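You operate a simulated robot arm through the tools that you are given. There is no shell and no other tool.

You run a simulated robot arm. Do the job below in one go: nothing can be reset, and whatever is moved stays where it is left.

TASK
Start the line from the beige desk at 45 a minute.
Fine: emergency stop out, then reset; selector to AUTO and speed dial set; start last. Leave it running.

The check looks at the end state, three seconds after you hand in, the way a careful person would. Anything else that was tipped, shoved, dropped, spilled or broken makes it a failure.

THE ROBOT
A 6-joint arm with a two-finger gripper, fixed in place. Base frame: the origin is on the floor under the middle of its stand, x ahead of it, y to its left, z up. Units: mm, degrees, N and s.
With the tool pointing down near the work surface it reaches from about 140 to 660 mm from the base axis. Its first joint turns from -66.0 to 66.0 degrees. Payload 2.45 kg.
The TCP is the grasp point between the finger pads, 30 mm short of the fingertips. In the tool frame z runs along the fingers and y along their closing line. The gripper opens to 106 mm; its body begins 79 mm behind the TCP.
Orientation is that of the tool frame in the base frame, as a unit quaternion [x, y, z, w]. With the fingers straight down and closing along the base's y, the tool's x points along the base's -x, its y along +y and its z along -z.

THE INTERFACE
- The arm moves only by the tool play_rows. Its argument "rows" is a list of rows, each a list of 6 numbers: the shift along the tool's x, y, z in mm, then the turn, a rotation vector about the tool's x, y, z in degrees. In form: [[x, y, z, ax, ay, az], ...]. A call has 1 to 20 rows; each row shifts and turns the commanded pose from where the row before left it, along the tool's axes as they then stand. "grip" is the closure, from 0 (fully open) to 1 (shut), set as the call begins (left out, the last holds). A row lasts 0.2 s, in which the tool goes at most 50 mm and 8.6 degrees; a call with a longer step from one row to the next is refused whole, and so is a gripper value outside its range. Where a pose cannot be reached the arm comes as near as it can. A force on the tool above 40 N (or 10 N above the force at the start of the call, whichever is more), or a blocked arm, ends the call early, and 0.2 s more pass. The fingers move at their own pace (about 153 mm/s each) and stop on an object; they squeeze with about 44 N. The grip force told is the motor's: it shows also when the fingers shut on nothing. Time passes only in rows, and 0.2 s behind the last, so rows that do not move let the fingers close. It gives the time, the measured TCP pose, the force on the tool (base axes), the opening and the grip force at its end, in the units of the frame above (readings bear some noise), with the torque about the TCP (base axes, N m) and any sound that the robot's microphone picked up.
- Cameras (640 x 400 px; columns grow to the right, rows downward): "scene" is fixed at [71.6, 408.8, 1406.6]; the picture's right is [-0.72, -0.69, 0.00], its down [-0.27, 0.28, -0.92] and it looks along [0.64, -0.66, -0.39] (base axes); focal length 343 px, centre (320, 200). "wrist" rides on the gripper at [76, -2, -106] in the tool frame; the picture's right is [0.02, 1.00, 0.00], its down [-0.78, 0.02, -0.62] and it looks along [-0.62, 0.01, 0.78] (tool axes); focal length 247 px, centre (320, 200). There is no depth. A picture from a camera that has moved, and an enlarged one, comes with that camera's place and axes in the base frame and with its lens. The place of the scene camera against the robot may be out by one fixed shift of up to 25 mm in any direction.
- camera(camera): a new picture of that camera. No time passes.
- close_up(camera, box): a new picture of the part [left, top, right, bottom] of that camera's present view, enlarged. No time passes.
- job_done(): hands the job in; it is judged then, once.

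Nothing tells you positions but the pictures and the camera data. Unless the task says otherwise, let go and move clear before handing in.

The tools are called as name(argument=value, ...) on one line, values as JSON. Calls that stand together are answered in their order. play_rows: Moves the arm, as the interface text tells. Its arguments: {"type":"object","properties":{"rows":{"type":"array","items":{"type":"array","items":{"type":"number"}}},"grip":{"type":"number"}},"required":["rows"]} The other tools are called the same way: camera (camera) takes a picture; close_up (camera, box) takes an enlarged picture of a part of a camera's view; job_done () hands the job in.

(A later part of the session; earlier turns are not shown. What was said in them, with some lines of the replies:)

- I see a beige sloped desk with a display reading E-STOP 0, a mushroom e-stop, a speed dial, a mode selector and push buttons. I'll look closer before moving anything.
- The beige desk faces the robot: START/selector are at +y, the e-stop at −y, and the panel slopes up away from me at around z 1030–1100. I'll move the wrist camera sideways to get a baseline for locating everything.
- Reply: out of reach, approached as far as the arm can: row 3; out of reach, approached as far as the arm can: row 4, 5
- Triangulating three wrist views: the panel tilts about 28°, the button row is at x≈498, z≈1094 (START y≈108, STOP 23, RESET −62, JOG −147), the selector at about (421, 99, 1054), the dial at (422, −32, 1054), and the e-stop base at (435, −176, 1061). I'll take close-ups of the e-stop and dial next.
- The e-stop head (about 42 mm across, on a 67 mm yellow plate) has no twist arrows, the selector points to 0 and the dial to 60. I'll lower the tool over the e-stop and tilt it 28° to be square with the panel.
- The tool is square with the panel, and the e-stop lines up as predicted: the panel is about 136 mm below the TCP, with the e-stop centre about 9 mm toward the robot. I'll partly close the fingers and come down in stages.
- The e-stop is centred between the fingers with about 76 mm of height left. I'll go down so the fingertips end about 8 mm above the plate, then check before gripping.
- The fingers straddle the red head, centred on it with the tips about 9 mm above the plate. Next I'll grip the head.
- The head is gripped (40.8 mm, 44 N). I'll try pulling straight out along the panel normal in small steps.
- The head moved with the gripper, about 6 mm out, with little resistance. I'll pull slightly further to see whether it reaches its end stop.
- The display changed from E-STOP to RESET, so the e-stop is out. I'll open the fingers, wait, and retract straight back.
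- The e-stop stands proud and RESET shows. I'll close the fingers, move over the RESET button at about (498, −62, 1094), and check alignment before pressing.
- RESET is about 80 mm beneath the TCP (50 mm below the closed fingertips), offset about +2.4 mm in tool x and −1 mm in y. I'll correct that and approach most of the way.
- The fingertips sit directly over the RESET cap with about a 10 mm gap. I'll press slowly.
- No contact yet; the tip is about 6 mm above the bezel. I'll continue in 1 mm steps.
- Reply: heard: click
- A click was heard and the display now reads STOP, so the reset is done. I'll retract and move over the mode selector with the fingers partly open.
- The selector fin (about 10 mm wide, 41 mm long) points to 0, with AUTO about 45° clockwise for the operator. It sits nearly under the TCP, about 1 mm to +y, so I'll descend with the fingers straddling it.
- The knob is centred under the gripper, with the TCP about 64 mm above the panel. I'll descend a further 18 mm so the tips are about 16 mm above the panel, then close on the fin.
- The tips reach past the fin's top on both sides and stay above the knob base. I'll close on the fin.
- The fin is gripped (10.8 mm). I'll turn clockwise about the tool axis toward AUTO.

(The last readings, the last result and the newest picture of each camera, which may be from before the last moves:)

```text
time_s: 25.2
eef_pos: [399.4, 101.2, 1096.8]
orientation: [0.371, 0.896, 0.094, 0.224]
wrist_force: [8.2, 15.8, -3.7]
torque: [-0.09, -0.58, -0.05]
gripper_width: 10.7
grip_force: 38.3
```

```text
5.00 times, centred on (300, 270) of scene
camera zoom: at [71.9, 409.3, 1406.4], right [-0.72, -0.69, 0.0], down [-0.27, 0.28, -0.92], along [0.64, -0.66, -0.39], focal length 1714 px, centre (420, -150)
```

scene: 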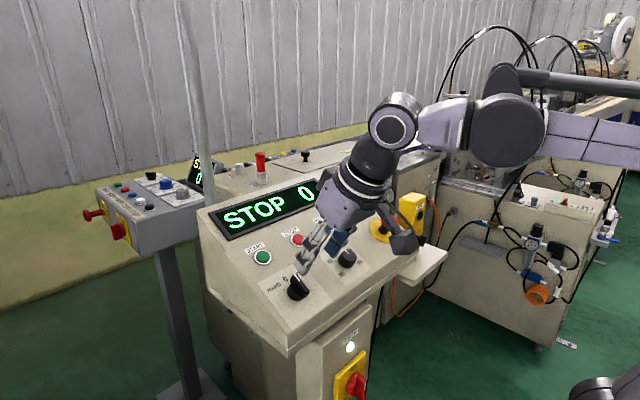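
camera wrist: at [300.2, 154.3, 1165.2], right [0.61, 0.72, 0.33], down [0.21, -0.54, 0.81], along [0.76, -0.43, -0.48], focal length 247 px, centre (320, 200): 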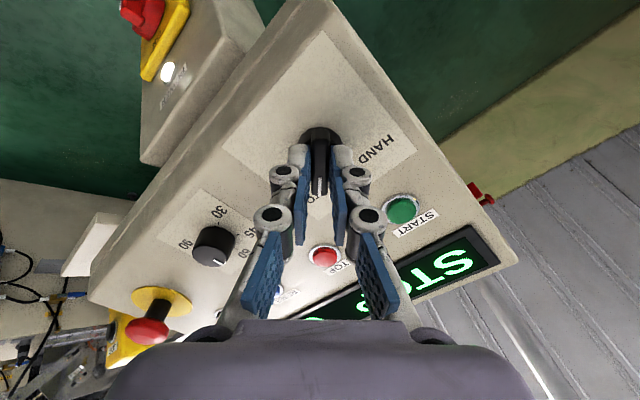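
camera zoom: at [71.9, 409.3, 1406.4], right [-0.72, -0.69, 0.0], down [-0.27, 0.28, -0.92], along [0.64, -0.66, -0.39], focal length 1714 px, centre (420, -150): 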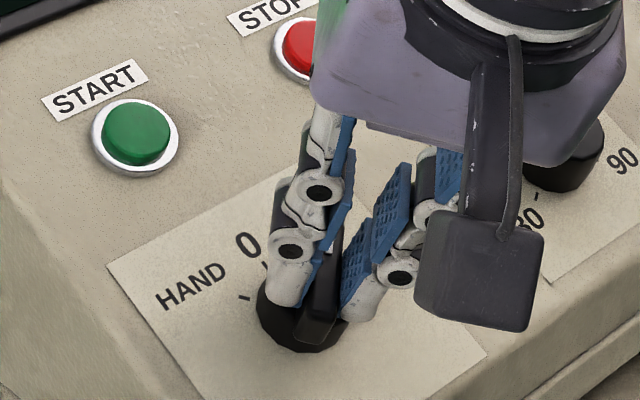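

The fin turned with the gripper through about 45°. I'll check it closely before letting go.

close_up(camera="wrist", box=[240, 100, 400, 200])

play_rows(rows=[[0, 0, 0, 0, 0, 0], [0, 0, 0, 0, 0, 0]], grip=0.5)

close_up(camera="wrist", box=[240, 100, 400, 200])

close_up(camera="scene", box=[250, 230, 350, 310])

```text
4.00 times, centred on (320, 150) of wrist
camera zoom: at [300.2, 154.3, 1165.2], right [0.61, 0.72, 0.33], down [0.21, -0.54, 0.81], along [0.76, -0.43, -0.48], focal length 988 px, centre (320, 400)
```

zoom: 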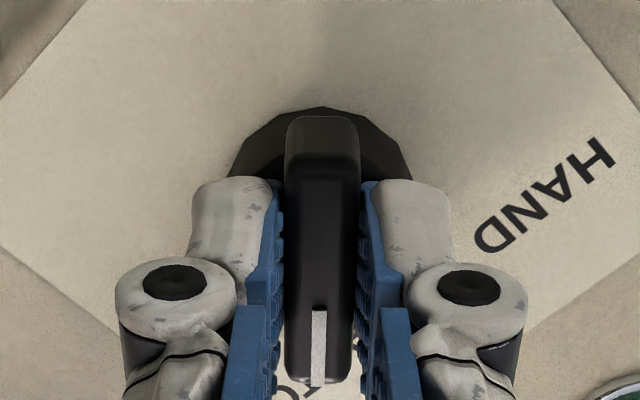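

```text
time_s: 25.8
eef_pos: [399.8, 100.1, 1096.8]
orientation: [0.372, 0.896, 0.093, 0.223]
wrist_force: [-1.1, 0.4, -0.3]
torque: [-0.03, -0.01, 0.02]
gripper_width: 53.1
grip_force: 0.1
```

```text
4.00 times, centred on (320, 150) of wrist
camera zoom: at [299.8, 153.0, 1165.0], right [0.61, 0.72, 0.32], down [0.21, -0.54, 0.81], along [0.76, -0.43, -0.48], focal length 988 px, centre (320, 400)
```

zoom: 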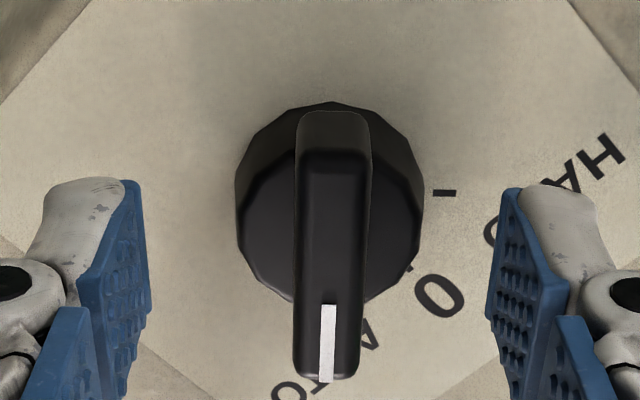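

```text
5.00 times, centred on (300, 270) of scene
camera zoom: at [71.6, 408.8, 1406.6], right [-0.72, -0.69, 0.0], down [-0.27, 0.28, -0.92], along [0.64, -0.66, -0.39], focal length 1714 px, centre (420, -150)
```

zoom: 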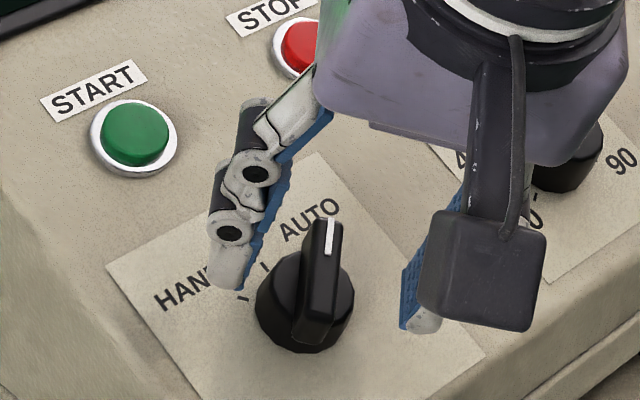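

The selector stays turned and AUTO's label is now visible by the pointer. I'll back off to confirm that the pointer meets the AUTO tick.

play_rows(rows=[[0, 0, -20, 0, 0, 0], [0, 0, -30, 0, 0, 0], [0, 0, -30, 0, 0, 0], [0, 0, 0, 0, 0, 0], [0, 0, 0, 0, 0, 0]])

camera(camera="wrist")

close_up(camera="wrist", box=[256, 55, 384, 155])

close_up(camera="scene", box=[190, 150, 450, 312])

```text
time_s: 27.0
eef_pos: [363.4, 99.8, 1166.8]
orientation: [0.372, 0.896, 0.092, 0.223]
wrist_force: [-0.9, 0.1, -0.1]
torque: [0.01, 0.0, 0.02]
gripper_width: 53.0
grip_force: 0.1
```

```text
taken
camera wrist: at [263.6, 153.6, 1235.3], right [0.61, 0.72, 0.32], down [0.21, -0.54, 0.81], along [0.76, -0.43, -0.48], focal length 247 px, centre (320, 200)
```

wrist: 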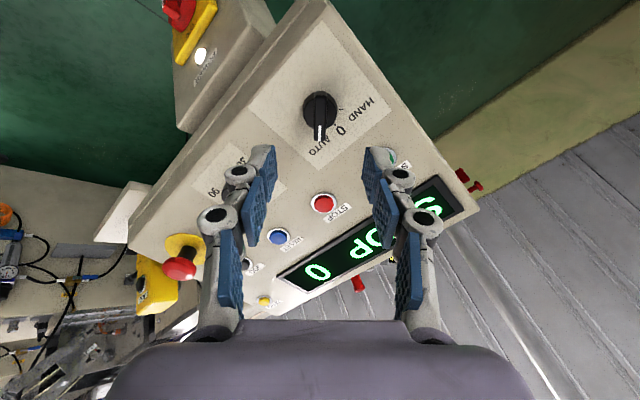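

```text
4.00 times, centred on (320, 105) of wrist
camera zoom: at [263.6, 153.6, 1235.3], right [0.61, 0.72, 0.32], down [0.21, -0.54, 0.81], along [0.76, -0.43, -0.48], focal length 988 px, centre (320, 580)
```

zoom: 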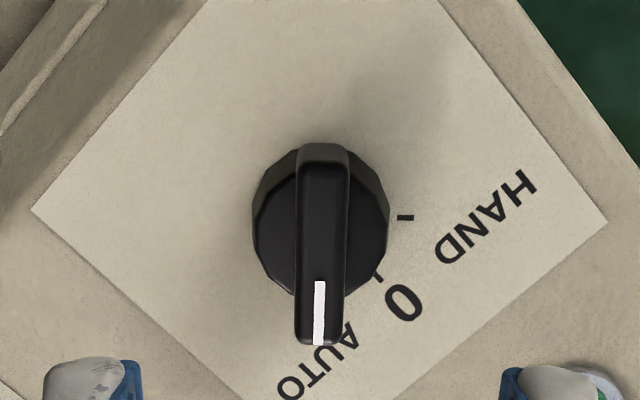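

```text
2.46 times, centred on (320, 231) of scene
camera zoom: at [71.6, 408.8, 1406.6], right [-0.72, -0.69, 0.0], down [-0.27, 0.28, -0.92], along [0.64, -0.66, -0.39], focal length 844 px, centre (320, 124)
```

zoom: 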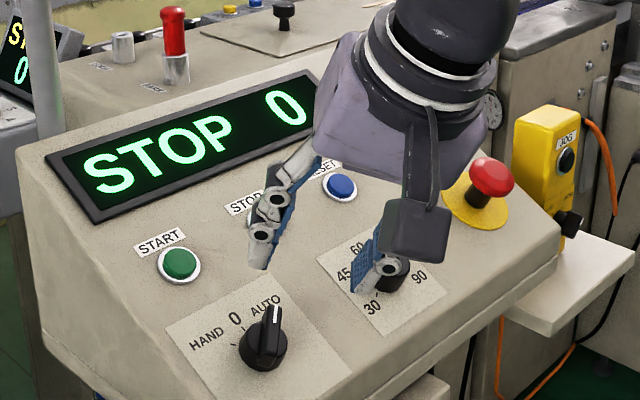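

The pointer is on AUTO: the HAND tick is 90° away and the 0 tick 45° away. Next I'll rotate to +30° of tool roll and move over the speed dial, so I can turn it −60° and end symmetric.

play_rows(rows=[[0, 0, 0, 0, 0, -7.5], [0, 0, 0, 0, 0, -7.5], [-16.3, -28.6, 0, 0, 0, 0], [-16.3, -28.6, 0, 0, 0, 0], [-16.3, -28.6, 0, 0, 0, 0], [-16.3, -28.6, 0, 0, 0, 0], [0, 0, 0, 0, 0, 0], [0, 0, 0, 0, 0, 0]])

camera(camera="wrist")

close_up(camera="wrist", box=[256, 55, 384, 155])

```text
time_s: 28.8
eef_pos: [361.4, -32.0, 1168.0]
orientation: [0.251, 0.937, 0.062, 0.234]
wrist_force: [0.1, 0.2, 0.0]
torque: [-0.03, -0.01, 0.0]
gripper_width: 52.9
grip_force: 0.0
```

```text
taken
camera wrist: at [251.6, 4.9, 1230.8], right [0.42, 0.88, 0.23], down [0.31, -0.38, 0.87], along [0.85, -0.3, -0.44], focal length 247 px, centre (320, 200)
```

wrist: 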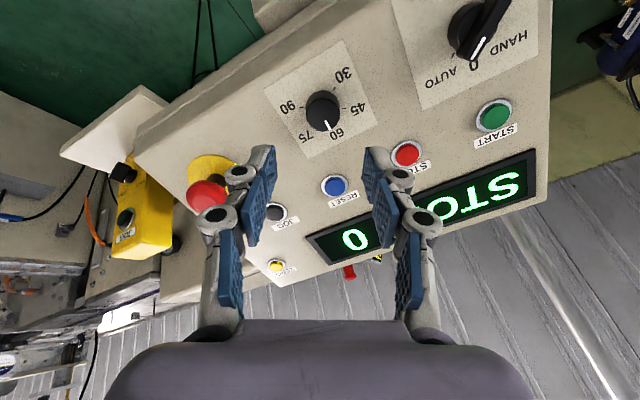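

```text
4.00 times, centred on (320, 105) of wrist
camera zoom: at [251.6, 4.9, 1230.8], right [0.42, 0.88, 0.23], down [0.31, -0.38, 0.87], along [0.85, -0.3, -0.44], focal length 988 px, centre (320, 580)
```

zoom: 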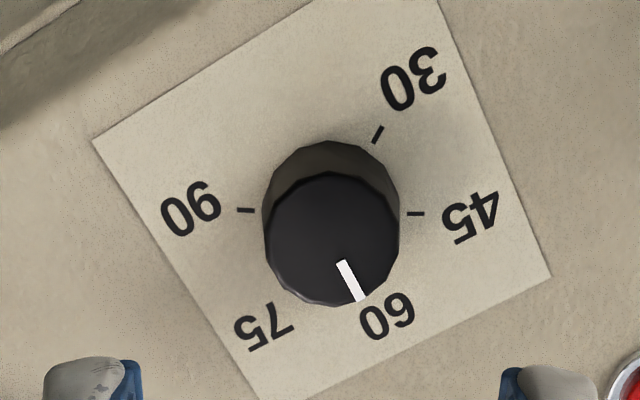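

The dial ticks are 60° apart (15/min each), so 45 lies exactly along the tool +y axis here; the pointer is at about 60. The knob (30 mm wide, 20 mm high) is about 1 mm to +y of the TCP. I'll descend.

play_rows(rows=[[0, 1, 20, 0, 0, 0], [0, 0, 20, 0, 0, 0], [0, 0, 20, 0, 0, 0], [0, 0, 0, 0, 0, 0], [0, 0, 0, 0, 0, 0]])

close_up(camera="wrist", box=[240, 90, 400, 190])

close_up(camera="scene", box=[300, 210, 400, 290])

```text
time_s: 30.0
eef_pos: [389.1, -30.8, 1116.0]
orientation: [0.251, 0.937, 0.062, 0.234]
wrist_force: [0.3, -0.1, -0.6]
torque: [-0.01, -0.02, -0.01]
gripper_width: 52.9
grip_force: 0.0
```

```text
4.00 times, centred on (320, 140) of wrist
camera zoom: at [279.7, 6.4, 1178.8], right [0.42, 0.88, 0.23], down [0.31, -0.38, 0.87], along [0.85, -0.3, -0.44], focal length 988 px, centre (320, 440)
```

zoom: 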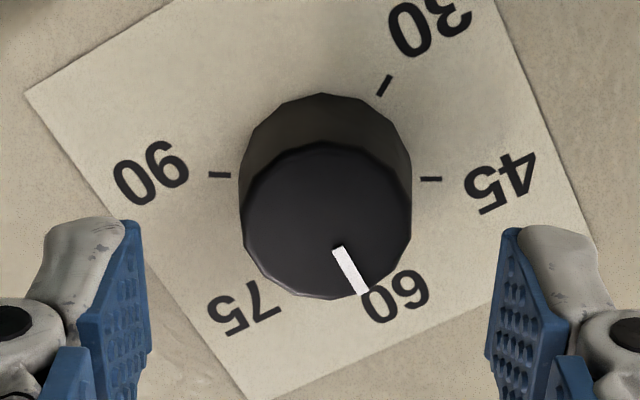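

```text
5.00 times, centred on (350, 250) of scene
camera zoom: at [71.6, 408.8, 1406.6], right [-0.72, -0.69, 0.0], down [-0.27, 0.28, -0.92], along [0.64, -0.66, -0.39], focal length 1714 px, centre (170, -50)
```

zoom: 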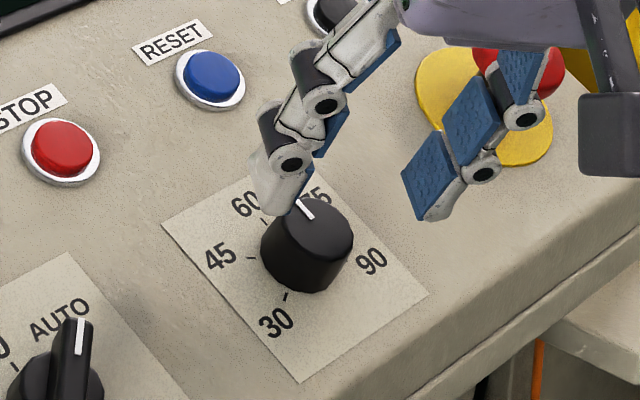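

The alignment holds, with the dial axis within 1 mm of the TCP and about 70 mm to the panel. I'll descend to leave the fingertips about 6 mm off the panel, then grip the knob.

play_rows(rows=[[-0.4, 0, 12, 0, 0, 0], [0, 0, 12, 0, 0, 0], [0, 0, 10, 0, 0, 0], [0, 0, 0, 0, 0, 0]])

play_rows(rows=[[0, 0, 0, 0, 0, 0], [0, 0, 0, 0, 0, 0], [0, 0, 0, 0, 0, 0]], grip=1)

close_up(camera="wrist", box=[240, 100, 400, 200])

close_up(camera="scene", box=[300, 210, 400, 290])

```text
time_s: 31.0
eef_pos: [405.7, -29.9, 1084.8]
orientation: [0.252, 0.937, 0.063, 0.233]
wrist_force: [0.4, 0.2, 0.6]
torque: [0.02, -0.02, 0.03]
gripper_width: 53.0
grip_force: 0.1
```

```text
time_s: 31.8
eef_pos: [405.9, -28.6, 1086.7]
orientation: [0.251, 0.937, 0.063, 0.234]
wrist_force: [2.0, 7.1, 8.2]
torque: [0.35, -0.04, 0.15]
gripper_width: 30.7
grip_force: 44.8
```

```text
4.00 times, centred on (320, 150) of wrist
camera zoom: at [296.2, 7.1, 1148.8], right [0.42, 0.88, 0.23], down [0.31, -0.38, 0.87], along [0.85, -0.3, -0.44], focal length 988 px, centre (320, 400)
```

zoom: 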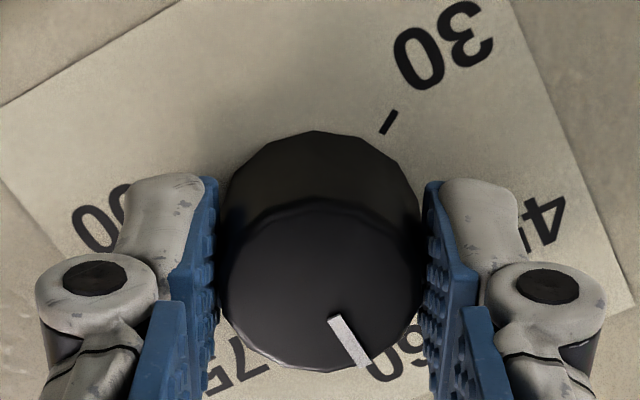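

```text
5.00 times, centred on (350, 250) of scene
camera zoom: at [71.5, 409.0, 1406.5], right [-0.72, -0.69, 0.0], down [-0.27, 0.28, -0.92], along [0.64, -0.66, -0.39], focal length 1714 px, centre (170, -50)
```

zoom: 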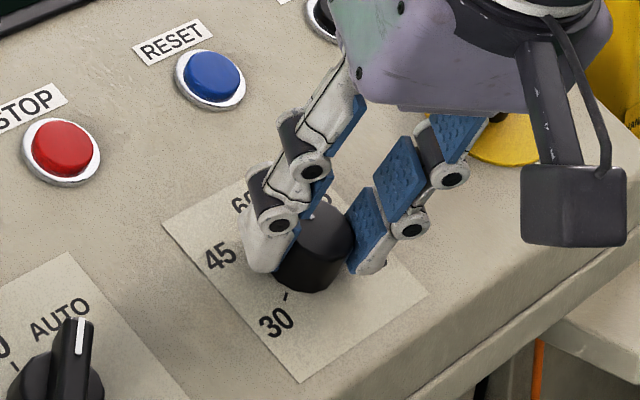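

The knob is gripped (30.7 mm); the pointer seems to have shifted a few degrees toward 45 as the fingers closed. I'll turn 55° counter-clockwise, then check and fine-tune.

play_rows(rows=[[0, 0.7, 0, 0, 0, -7], [0, 0, 0, 0, 0, -8], [0, 0, 0, 0, 0, -8], [0, 0, 0, 0, 0, -8], [0, 0, 0, 0, 0, -8], [0, 0, 0, 0, 0, -8], [0, 0, 0, 0, 0, -8], [0, 0, 0, 0, 0, 0], [0, 0, 0, 0, 0, 0]])

close_up(camera="wrist", box=[240, 100, 400, 200])

close_up(camera="scene", box=[300, 210, 400, 290])

```text
time_s: 33.8
eef_pos: [406.3, -29.6, 1085.7]
orientation: [-0.211, 0.947, -0.053, 0.238]
wrist_force: [1.8, 0.4, 32.4]
torque: [-0.08, 0.0, -0.04]
gripper_width: 30.5
grip_force: 45.1
```

```text
4.00 times, centred on (320, 150) of wrist
camera zoom: at [294.7, -63.8, 1147.6], right [-0.39, 0.9, -0.21], down [0.33, 0.35, 0.88], along [0.86, 0.27, -0.43], focal length 988 px, centre (320, 400)
```

zoom: 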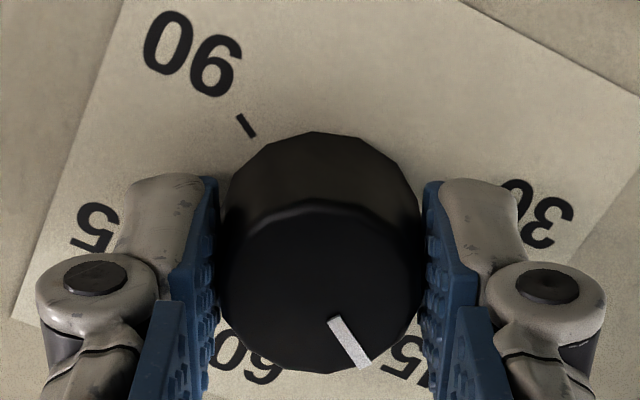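

```text
5.00 times, centred on (350, 250) of scene
camera zoom: at [71.2, 408.8, 1406.6], right [-0.72, -0.69, 0.0], down [-0.27, 0.28, -0.92], along [0.64, -0.66, -0.39], focal length 1714 px, centre (170, -50)
```

zoom: 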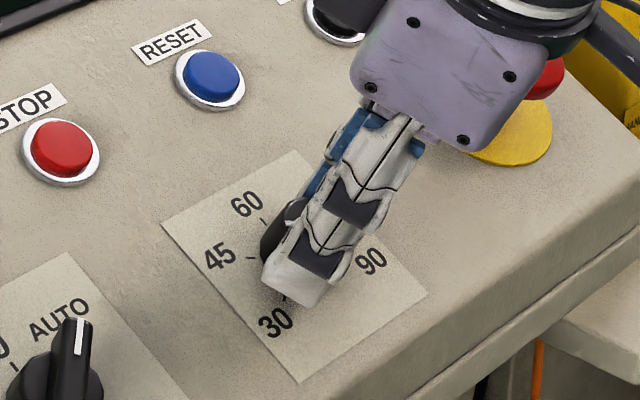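

The knob followed the gripper. There is a 32 N upward push on the tool, so I'll release now and look.

play_rows(rows=[[0, 0, 0, 0, 0, 0], [0, 0, 0, 0, 0, 0], [0, 0, 0, 0, 0, 0]], grip=0.5)

play_rows(rows=[[0, 0, -15, 0, 0, 0], [0, 0, -20, 0, 0, 0], [0, 0, -20, 0, 0, 0], [0, 0, -20, 0, 0, 0], [0, 0, 0, 0, 0, 0], [0, 0, 0, 0, 0, 0]])

close_up(camera="wrist", box=[256, 60, 384, 160])

close_up(camera="scene", box=[300, 210, 400, 290])

```text
time_s: 34.6
eef_pos: [405.5, -30.6, 1085.5]
orientation: [-0.209, 0.947, -0.053, 0.237]
wrist_force: [0.3, 0.4, 0.2]
torque: [-0.02, -0.04, 0.01]
gripper_width: 53.4
grip_force: 0.0
```

```text
time_s: 36.0
eef_pos: [370.4, -31.2, 1150.8]
orientation: [-0.21, 0.947, -0.053, 0.235]
wrist_force: [0.7, -0.4, -0.1]
torque: [-0.01, 0.01, 0.01]
gripper_width: 53.0
grip_force: 0.0
```

```text
4.00 times, centred on (320, 110) of wrist
camera zoom: at [259.5, -63.5, 1212.0], right [-0.39, 0.9, -0.21], down [0.33, 0.35, 0.88], along [0.86, 0.27, -0.43], focal length 988 px, centre (320, 560)
```

zoom: 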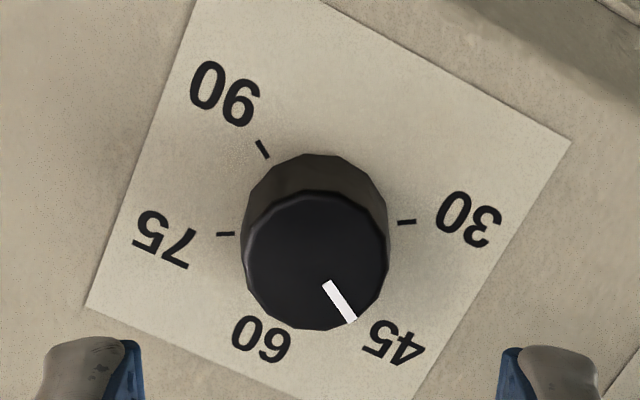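

```text
5.00 times, centred on (350, 250) of scene
camera zoom: at [71.6, 408.8, 1406.6], right [-0.72, -0.69, 0.0], down [-0.27, 0.28, -0.92], along [0.64, -0.66, -0.39], focal length 1714 px, centre (170, -50)
```

zoom: 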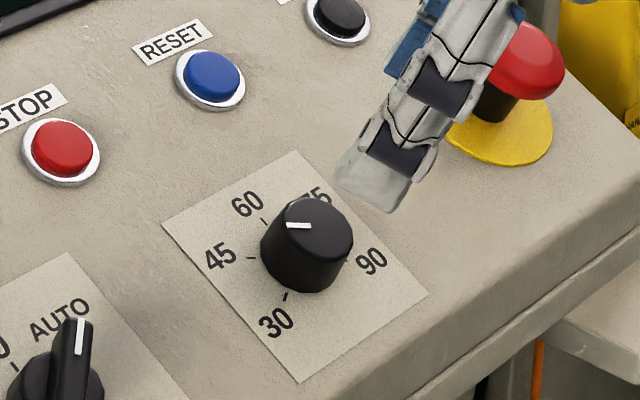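

After release the pointer appears very close to the 45 tick. I'll zoom in to measure the angle precisely.

close_up(camera="wrist", box=[290, 92, 350, 152])

close_up(camera="scene", box=[328, 238, 376, 278])

```text
6.67 times, centred on (320, 122) of wrist
camera zoom: at [259.5, -63.5, 1212.0], right [-0.39, 0.9, -0.21], down [0.33, 0.35, 0.88], along [0.86, 0.27, -0.43], focal length 1646 px, centre (320, 720)
```

zoom: 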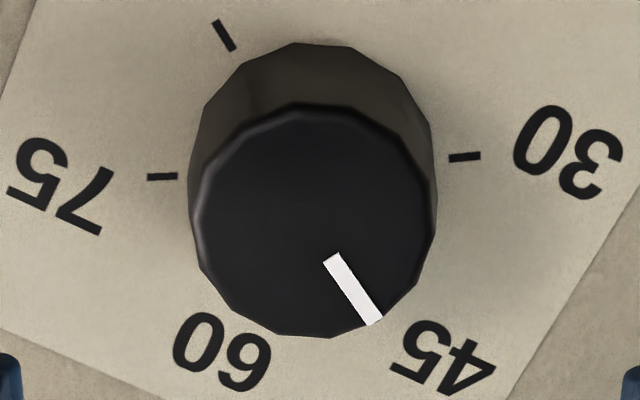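

```text
10.00 times, centred on (352, 258) of scene
camera zoom: at [71.6, 408.8, 1406.6], right [-0.72, -0.69, 0.0], down [-0.27, 0.28, -0.92], along [0.64, -0.66, -0.39], focal length 3429 px, centre (0, -380)
```

zoom: 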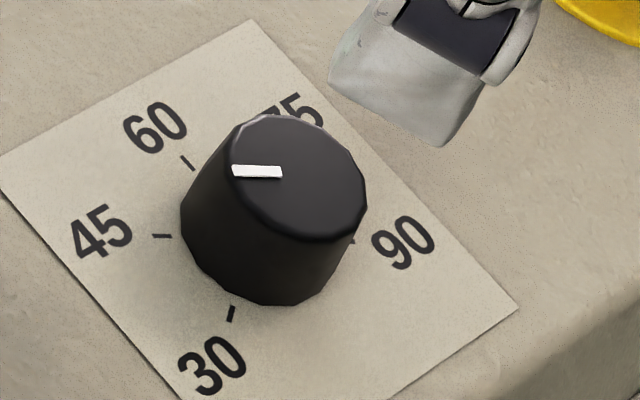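

Measured against the 30–75 tick line the pointer is within about 1° of the 45 mark (±0.3/min), so the dial is set. Next I'll retract, square up the tool, close the fingers and move above START.

play_rows(rows=[[0, 0, -10, 0, 0, 0], [0, 0, -10, 0, 0, 5], [0, 0, 0, 0, 0, 6.7], [0, 0, 0, 0, 0, 6.7], [0, 0, 0, 0, 0, 6.7], [-17, 27.8, 0, 0, 0, 0], [-17, 27.8, 0, 0, 0, 0], [-17, 27.8, 0, 0, 0, 0], [-17, 27.8, 0, 0, 0, 0], [-17, 27.8, 0, 0, 0, 0], [0, 0, 15, 0, 0, 0], [0, 0, 15, 0, 0, 0], [0, 0, 15, 0, 0, 0], [0, 0, 0, 0, 0, 0], [0, 0, 0, 0, 0, 0]], grip=1)

camera(camera="wrist")

close_up(camera="scene", box=[190, 150, 450, 312])

```text
time_s: 39.2
eef_pos: [457.2, 107.5, 1169.0]
orientation: [0.001, 0.97, 0.001, 0.242]
wrist_force: [-0.7, 0.3, 0.0]
torque: [-0.02, -0.01, 0.01]
gripper_width: 0.2
grip_force: 29.0
```

```text
taken
camera wrist: at [339.4, 106.5, 1227.3], right [-0.02, 1.0, -0.01], down [0.4, 0.02, 0.92], along [0.92, 0.01, -0.4], focal length 247 px, centre (320, 200)
```

wrist: 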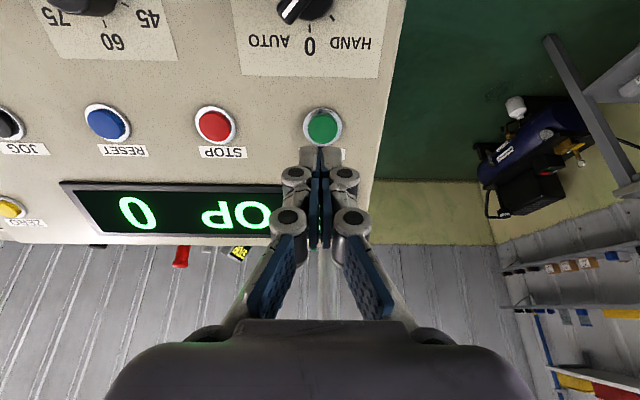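

```text
2.46 times, centred on (320, 231) of scene
camera zoom: at [71.6, 408.8, 1406.6], right [-0.72, -0.69, 0.0], down [-0.27, 0.28, -0.92], along [0.64, -0.66, -0.39], focal length 844 px, centre (320, 124)
```

zoom: 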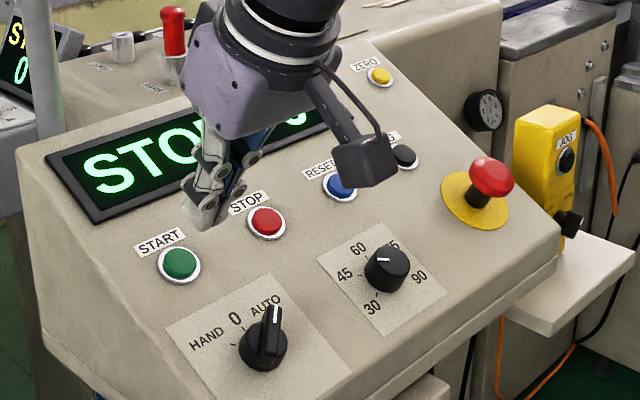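

START is centred under the closed fingertips (offset under 0.5 mm, about 85 mm from the TCP). The selector shows AUTO and the dial 45, so I'll approach.

play_rows(rows=[[0, 0.4, 14, 0, 0, 0], [0, 0, 14, 0, 0, 0], [0, 0, 14, 0, 0, 0], [0, 0, 0, 0, 0, 0], [0, 0, 0, 0, 0, 0]])

close_up(camera="wrist", box=[240, 80, 400, 180])

close_up(camera="scene", box=[230, 220, 310, 280])

```text
time_s: 40.4
eef_pos: [476.8, 108.0, 1131.7]
orientation: [0.0, 0.97, 0.001, 0.242]
wrist_force: [0.3, 0.0, -0.2]
torque: [0.0, 0.01, 0.01]
gripper_width: 0.0
grip_force: 28.2
```

```text
4.00 times, centred on (320, 130) of wrist
camera zoom: at [359.0, 107.7, 1189.6], right [-0.02, 1.0, -0.01], down [0.4, 0.02, 0.92], along [0.92, 0.01, -0.4], focal length 988 px, centre (320, 480)
```

zoom: 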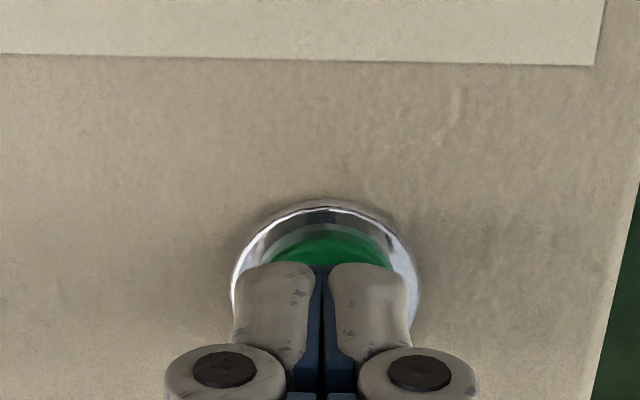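

```text
6.67 times, centred on (270, 250) of scene
camera zoom: at [71.6, 408.8, 1406.6], right [-0.72, -0.69, 0.0], down [-0.27, 0.28, -0.92], along [0.64, -0.66, -0.39], focal length 2286 px, centre (653, -133)
```

zoom: 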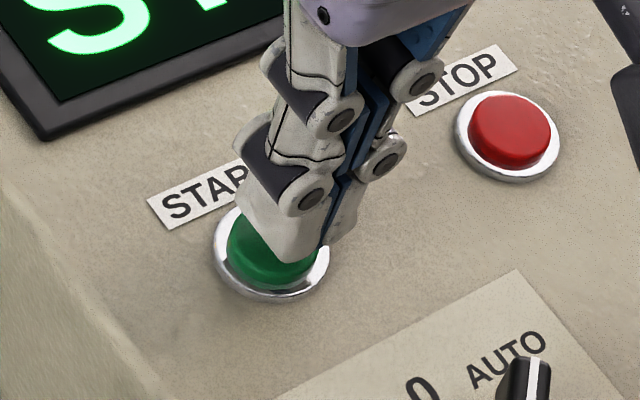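

The closed fingertips are over the green START cap with about 10 mm to go. I'll press slowly.

play_rows(rows=[[0, 0, 3, 0, 0, 0], [0, 0, 2, 0, 0, 0], [0, 0, 2, 0, 0, 0], [0, 0, 1.5, 0, 0, 0], [0, 0, 1, 0, 0, 0], [0, 0, 1, 0, 0, 0], [0, 0, 1, 0, 0, 0]])

close_up(camera="scene", box=[190, 150, 450, 312])

```text
time_s: 42.0
eef_pos: [482.5, 109.0, 1121.1]
orientation: [0.0, 0.97, 0.001, 0.242]
wrist_force: [-0.8, 0.2, 0.9]
torque: [0.04, -0.01, 0.01]
gripper_width: 6.0
grip_force: 29.2
heard: click
```

```text
2.46 times, centred on (320, 231) of scene
camera zoom: at [71.5, 408.8, 1406.6], right [-0.72, -0.69, 0.0], down [-0.27, 0.28, -0.92], along [0.64, -0.66, -0.39], focal length 844 px, centre (320, 124)
```

zoom: 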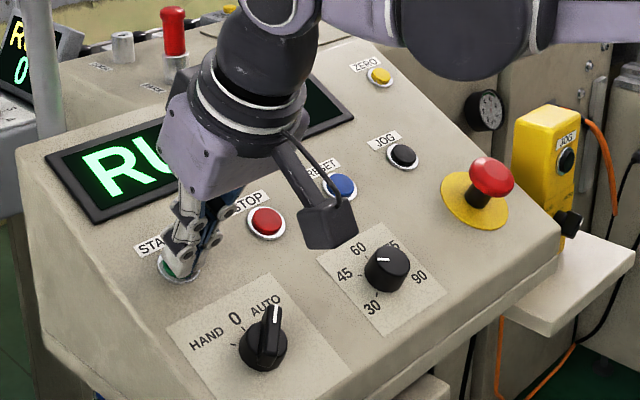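

A click was heard and the display shows RU…, so the line is running. I'll retract clear of the desk and read the speed.

play_rows(rows=[[0, 0, -10, 0, 0, 0], [0, 0, -20, 0, 0, 0], [0, 0, -30, 0, 0, 0], [0, 0, -40, 0, 0, 0], [0, 0, -40, 0, 0, 0], [30, -30, -10, 0, 0, 0], [30, -30, -10, 0, 0, 0], [30, -30, -10, 0, 0, 0], [0, 0, 0, 0, 0, 0], [0, 0, 0, 0, 0, 0]])

camera(camera="wrist")

camera(camera="scene")

close_up(camera="scene", box=[190, 150, 450, 312])

```text
time_s: 44.2
eef_pos: [324.7, 19.9, 1228.3]
orientation: [0.002, 0.97, 0.0, 0.241]
wrist_force: [0.1, 0.1, 0.4]
torque: [0.0, 0.02, -0.01]
gripper_width: 0.0
grip_force: 28.5
```

```text
taken
camera wrist: at [206.7, 18.5, 1285.5], right [-0.02, 1.0, -0.01], down [0.4, 0.02, 0.92], along [0.92, 0.01, -0.4], focal length 247 px, centre (320, 200)
```

wrist: 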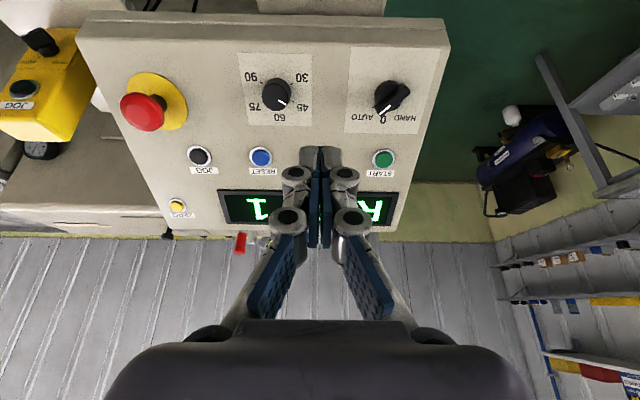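

```text
taken
```

scene: 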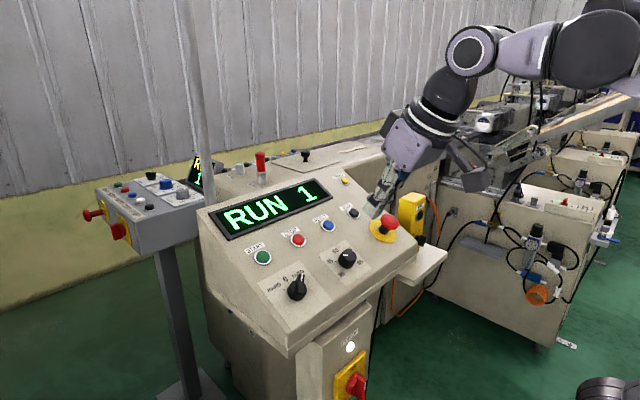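

```text
2.46 times, centred on (320, 231) of scene
camera zoom: at [71.6, 408.8, 1406.6], right [-0.72, -0.69, 0.0], down [-0.27, 0.28, -0.92], along [0.64, -0.66, -0.39], focal length 844 px, centre (320, 124)
```

zoom: 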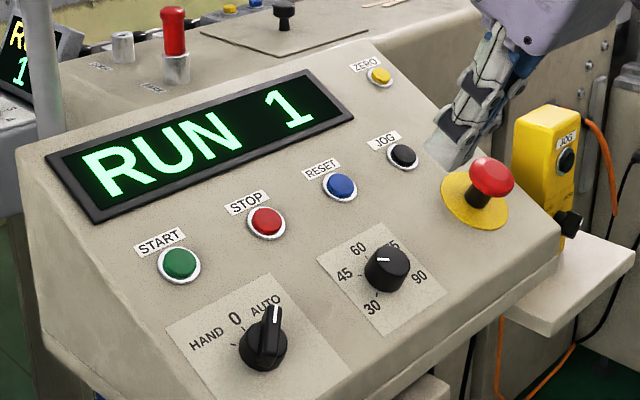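

The display reads "RUN 1", which is either a part counter or a ramping speed. I'll wait a few seconds with the arm clear to see how it develops.

play_rows(rows=[[0, 0, 0, 0, 0, 0], [0, 0, 0, 0, 0, 0], [0, 0, 0, 0, 0, 0], [0, 0, 0, 0, 0, 0], [0, 0, 0, 0, 0, 0], [0, 0, 0, 0, 0, 0], [0, 0, 0, 0, 0, 0], [0, 0, 0, 0, 0, 0], [0, 0, 0, 0, 0, 0], [0, 0, 0, 0, 0, 0], [0, 0, 0, 0, 0, 0], [0, 0, 0, 0, 0, 0], [0, 0, 0, 0, 0, 0], [0, 0, 0, 0, 0, 0], [0, 0, 0, 0, 0, 0], [0, 0, 0, 0, 0, 0], [0, 0, 0, 0, 0, 0], [0, 0, 0, 0, 0, 0], [0, 0, 0, 0, 0, 0]])

close_up(camera="scene", box=[200, 170, 340, 250])

close_up(camera="scene", box=[328, 238, 376, 278])

close_up(camera="wrist", box=[230, 45, 326, 130])

```text
time_s: 48.2
eef_pos: [326.0, 18.0, 1226.7]
orientation: [0.0, 0.97, 0.001, 0.243]
wrist_force: [0.1, -0.3, 0.0]
torque: [0.03, 0.03, -0.01]
gripper_width: 0.0
grip_force: 28.3
```

```text
4.57 times, centred on (270, 210) of scene
camera zoom: at [71.6, 408.8, 1406.6], right [-0.72, -0.69, 0.0], down [-0.27, 0.28, -0.92], along [0.64, -0.66, -0.39], focal length 1568 px, centre (549, 154)
```

zoom: 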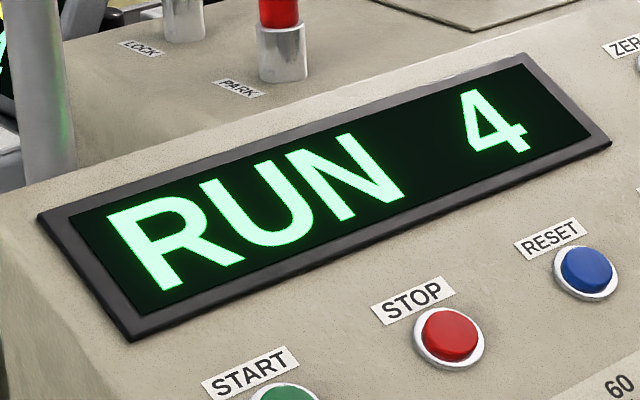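

```text
10.00 times, centred on (352, 258) of scene
camera zoom: at [71.6, 408.8, 1406.6], right [-0.72, -0.69, 0.0], down [-0.27, 0.28, -0.92], along [0.64, -0.66, -0.39], focal length 3429 px, centre (0, -380)
```

zoom: 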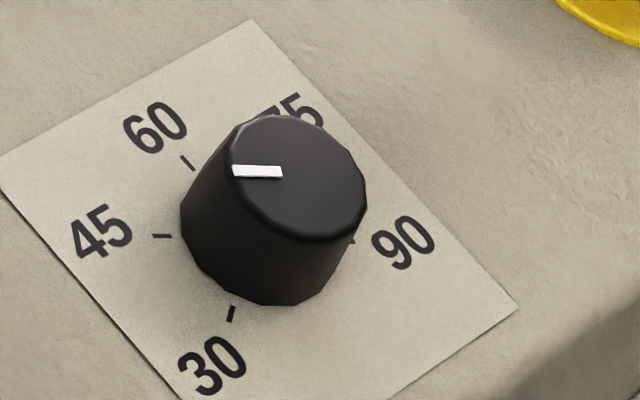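

```text
4.71 times, centred on (278, 88) of wrist
camera zoom: at [206.9, 18.6, 1285.5], right [-0.02, 1.0, -0.01], down [0.4, 0.02, 0.92], along [0.92, 0.01, -0.4], focal length 1162 px, centre (518, 729)
```

zoom: 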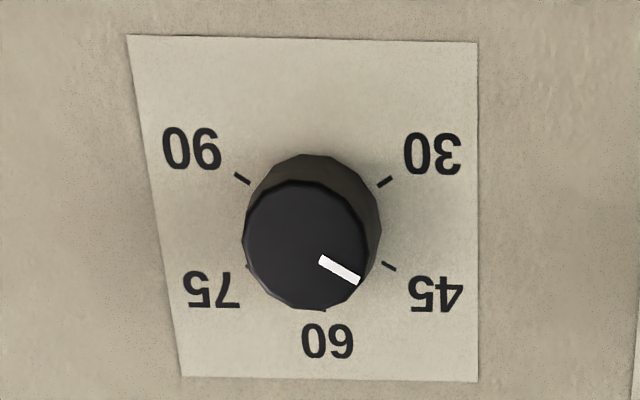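

The counter went from 1 to 4 in 4.0 s, which is 45 a minute, and the pointer agrees with the 45 tick. I'll take one more short check that it keeps running and nothing else is disturbed.

play_rows(rows=[[0, 0, 0, 0, 0, 0], [0, 0, 0, 0, 0, 0], [0, 0, 0, 0, 0, 0], [0, 0, 0, 0, 0, 0], [0, 0, 0, 0, 0, 0], [0, 0, 0, 0, 0, 0], [0, 0, 0, 0, 0, 0], [0, 0, 0, 0, 0, 0], [0, 0, 0, 0, 0, 0], [0, 0, 0, 0, 0, 0], [0, 0, 0, 0, 0, 0], [0, 0, 0, 0, 0, 0], [0, 0, 0, 0, 0, 0], [0, 0, 0, 0, 0, 0], [0, 0, 0, 0, 0, 0], [0, 0, 0, 0, 0, 0], [0, 0, 0, 0, 0, 0], [0, 0, 0, 0, 0, 0], [0, 0, 0, 0, 0, 0]])

play_rows(rows=[[0, 0, 0, 0, 0, 0], [0, 0, 0, 0, 0, 0], [0, 0, 0, 0, 0, 0], [0, 0, 0, 0, 0, 0], [0, 0, 0, 0, 0, 0], [0, 0, 0, 0, 0, 0], [0, 0, 0, 0, 0, 0], [0, 0, 0, 0, 0, 0], [0, 0, 0, 0, 0, 0], [0, 0, 0, 0, 0, 0], [0, 0, 0, 0, 0, 0], [0, 0, 0, 0, 0, 0], [0, 0, 0, 0, 0, 0], [0, 0, 0, 0, 0, 0], [0, 0, 0, 0, 0, 0], [0, 0, 0, 0, 0, 0], [0, 0, 0, 0, 0, 0], [0, 0, 0, 0, 0, 0], [0, 0, 0, 0, 0, 0]])

play_rows(rows=[[0, 0, 0, 0, 0, 0], [0, 0, 0, 0, 0, 0], [0, 0, 0, 0, 0, 0], [0, 0, 0, 0, 0, 0], [0, 0, 0, 0, 0, 0], [0, 0, 0, 0, 0, 0], [0, 0, 0, 0, 0, 0], [0, 0, 0, 0, 0, 0], [0, 0, 0, 0, 0, 0], [0, 0, 0, 0, 0, 0], [0, 0, 0, 0, 0, 0], [0, 0, 0, 0, 0, 0], [0, 0, 0, 0, 0, 0], [0, 0, 0, 0, 0, 0], [0, 0, 0, 0, 0, 0], [0, 0, 0, 0, 0, 0], [0, 0, 0, 0, 0, 0], [0, 0, 0, 0, 0, 0], [0, 0, 0, 0, 0, 0]])

camera(camera="scene")

close_up(camera="scene", box=[190, 150, 450, 312])

```text
time_s: 52.2
eef_pos: [324.6, 20.8, 1227.5]
orientation: [0.001, 0.97, 0.0, 0.243]
wrist_force: [-0.3, -0.6, 0.2]
torque: [0.04, -0.02, 0.0]
gripper_width: 0.0
grip_force: 28.9
```

```text
time_s: 56.2
eef_pos: [325.1, 19.8, 1227.1]
orientation: [0.001, 0.97, 0.001, 0.242]
wrist_force: [-0.2, -0.2, 0.4]
torque: [-0.01, 0.05, -0.03]
gripper_width: 0.0
grip_force: 28.0
```

```text
time_s: 60.2
eef_pos: [323.6, 20.4, 1227.3]
orientation: [0.001, 0.97, 0.001, 0.241]
wrist_force: [0.6, 0.5, 0.5]
torque: [0.01, -0.02, -0.02]
gripper_width: 0.0
grip_force: 29.0
```

```text
taken
```

scene: 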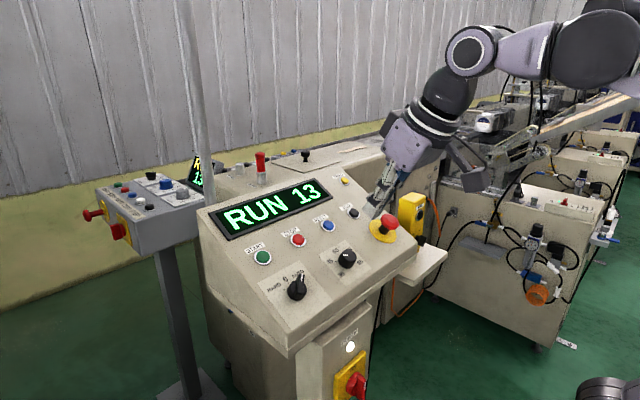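

```text
2.46 times, centred on (320, 231) of scene
camera zoom: at [71.6, 408.8, 1406.6], right [-0.72, -0.69, 0.0], down [-0.27, 0.28, -0.92], along [0.64, -0.66, -0.39], focal length 844 px, centre (320, 124)
```

zoom: 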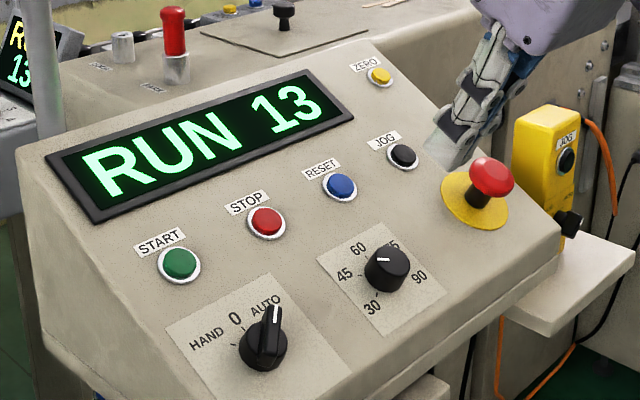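

The counter shows RUN 13, 12 counts in 16.0 s, which is 45 a minute. The e-stop is out, the selector is on AUTO, the dial is at 45, the arm is clear and nothing else was disturbed, so I'm handing in.

job_done()

```text
The job is handed in.
```

The line is running from the beige desk at 45 a minute, and I have handed the job in. The display reads RUN, and its counter went up by 12 in 16.0 seconds.

- **Emergency stop:** pulled out; the display then changed from E-STOP to RESET.
- **Reset:** pressed once; it clicked and the display went to STOP.
- **Selector:** turned from 0 to AUTO.
- **Speed dial:** turned from about 60 to 45. The pointer lines up with the 45 mark to within about 1°, or roughly 0.3 a minute.
- **Start:** pressed last; it clicked and the line began to run.

The arm is clear of the desk with the fingers closed. In the last pictures nothing else looked moved or knocked over.
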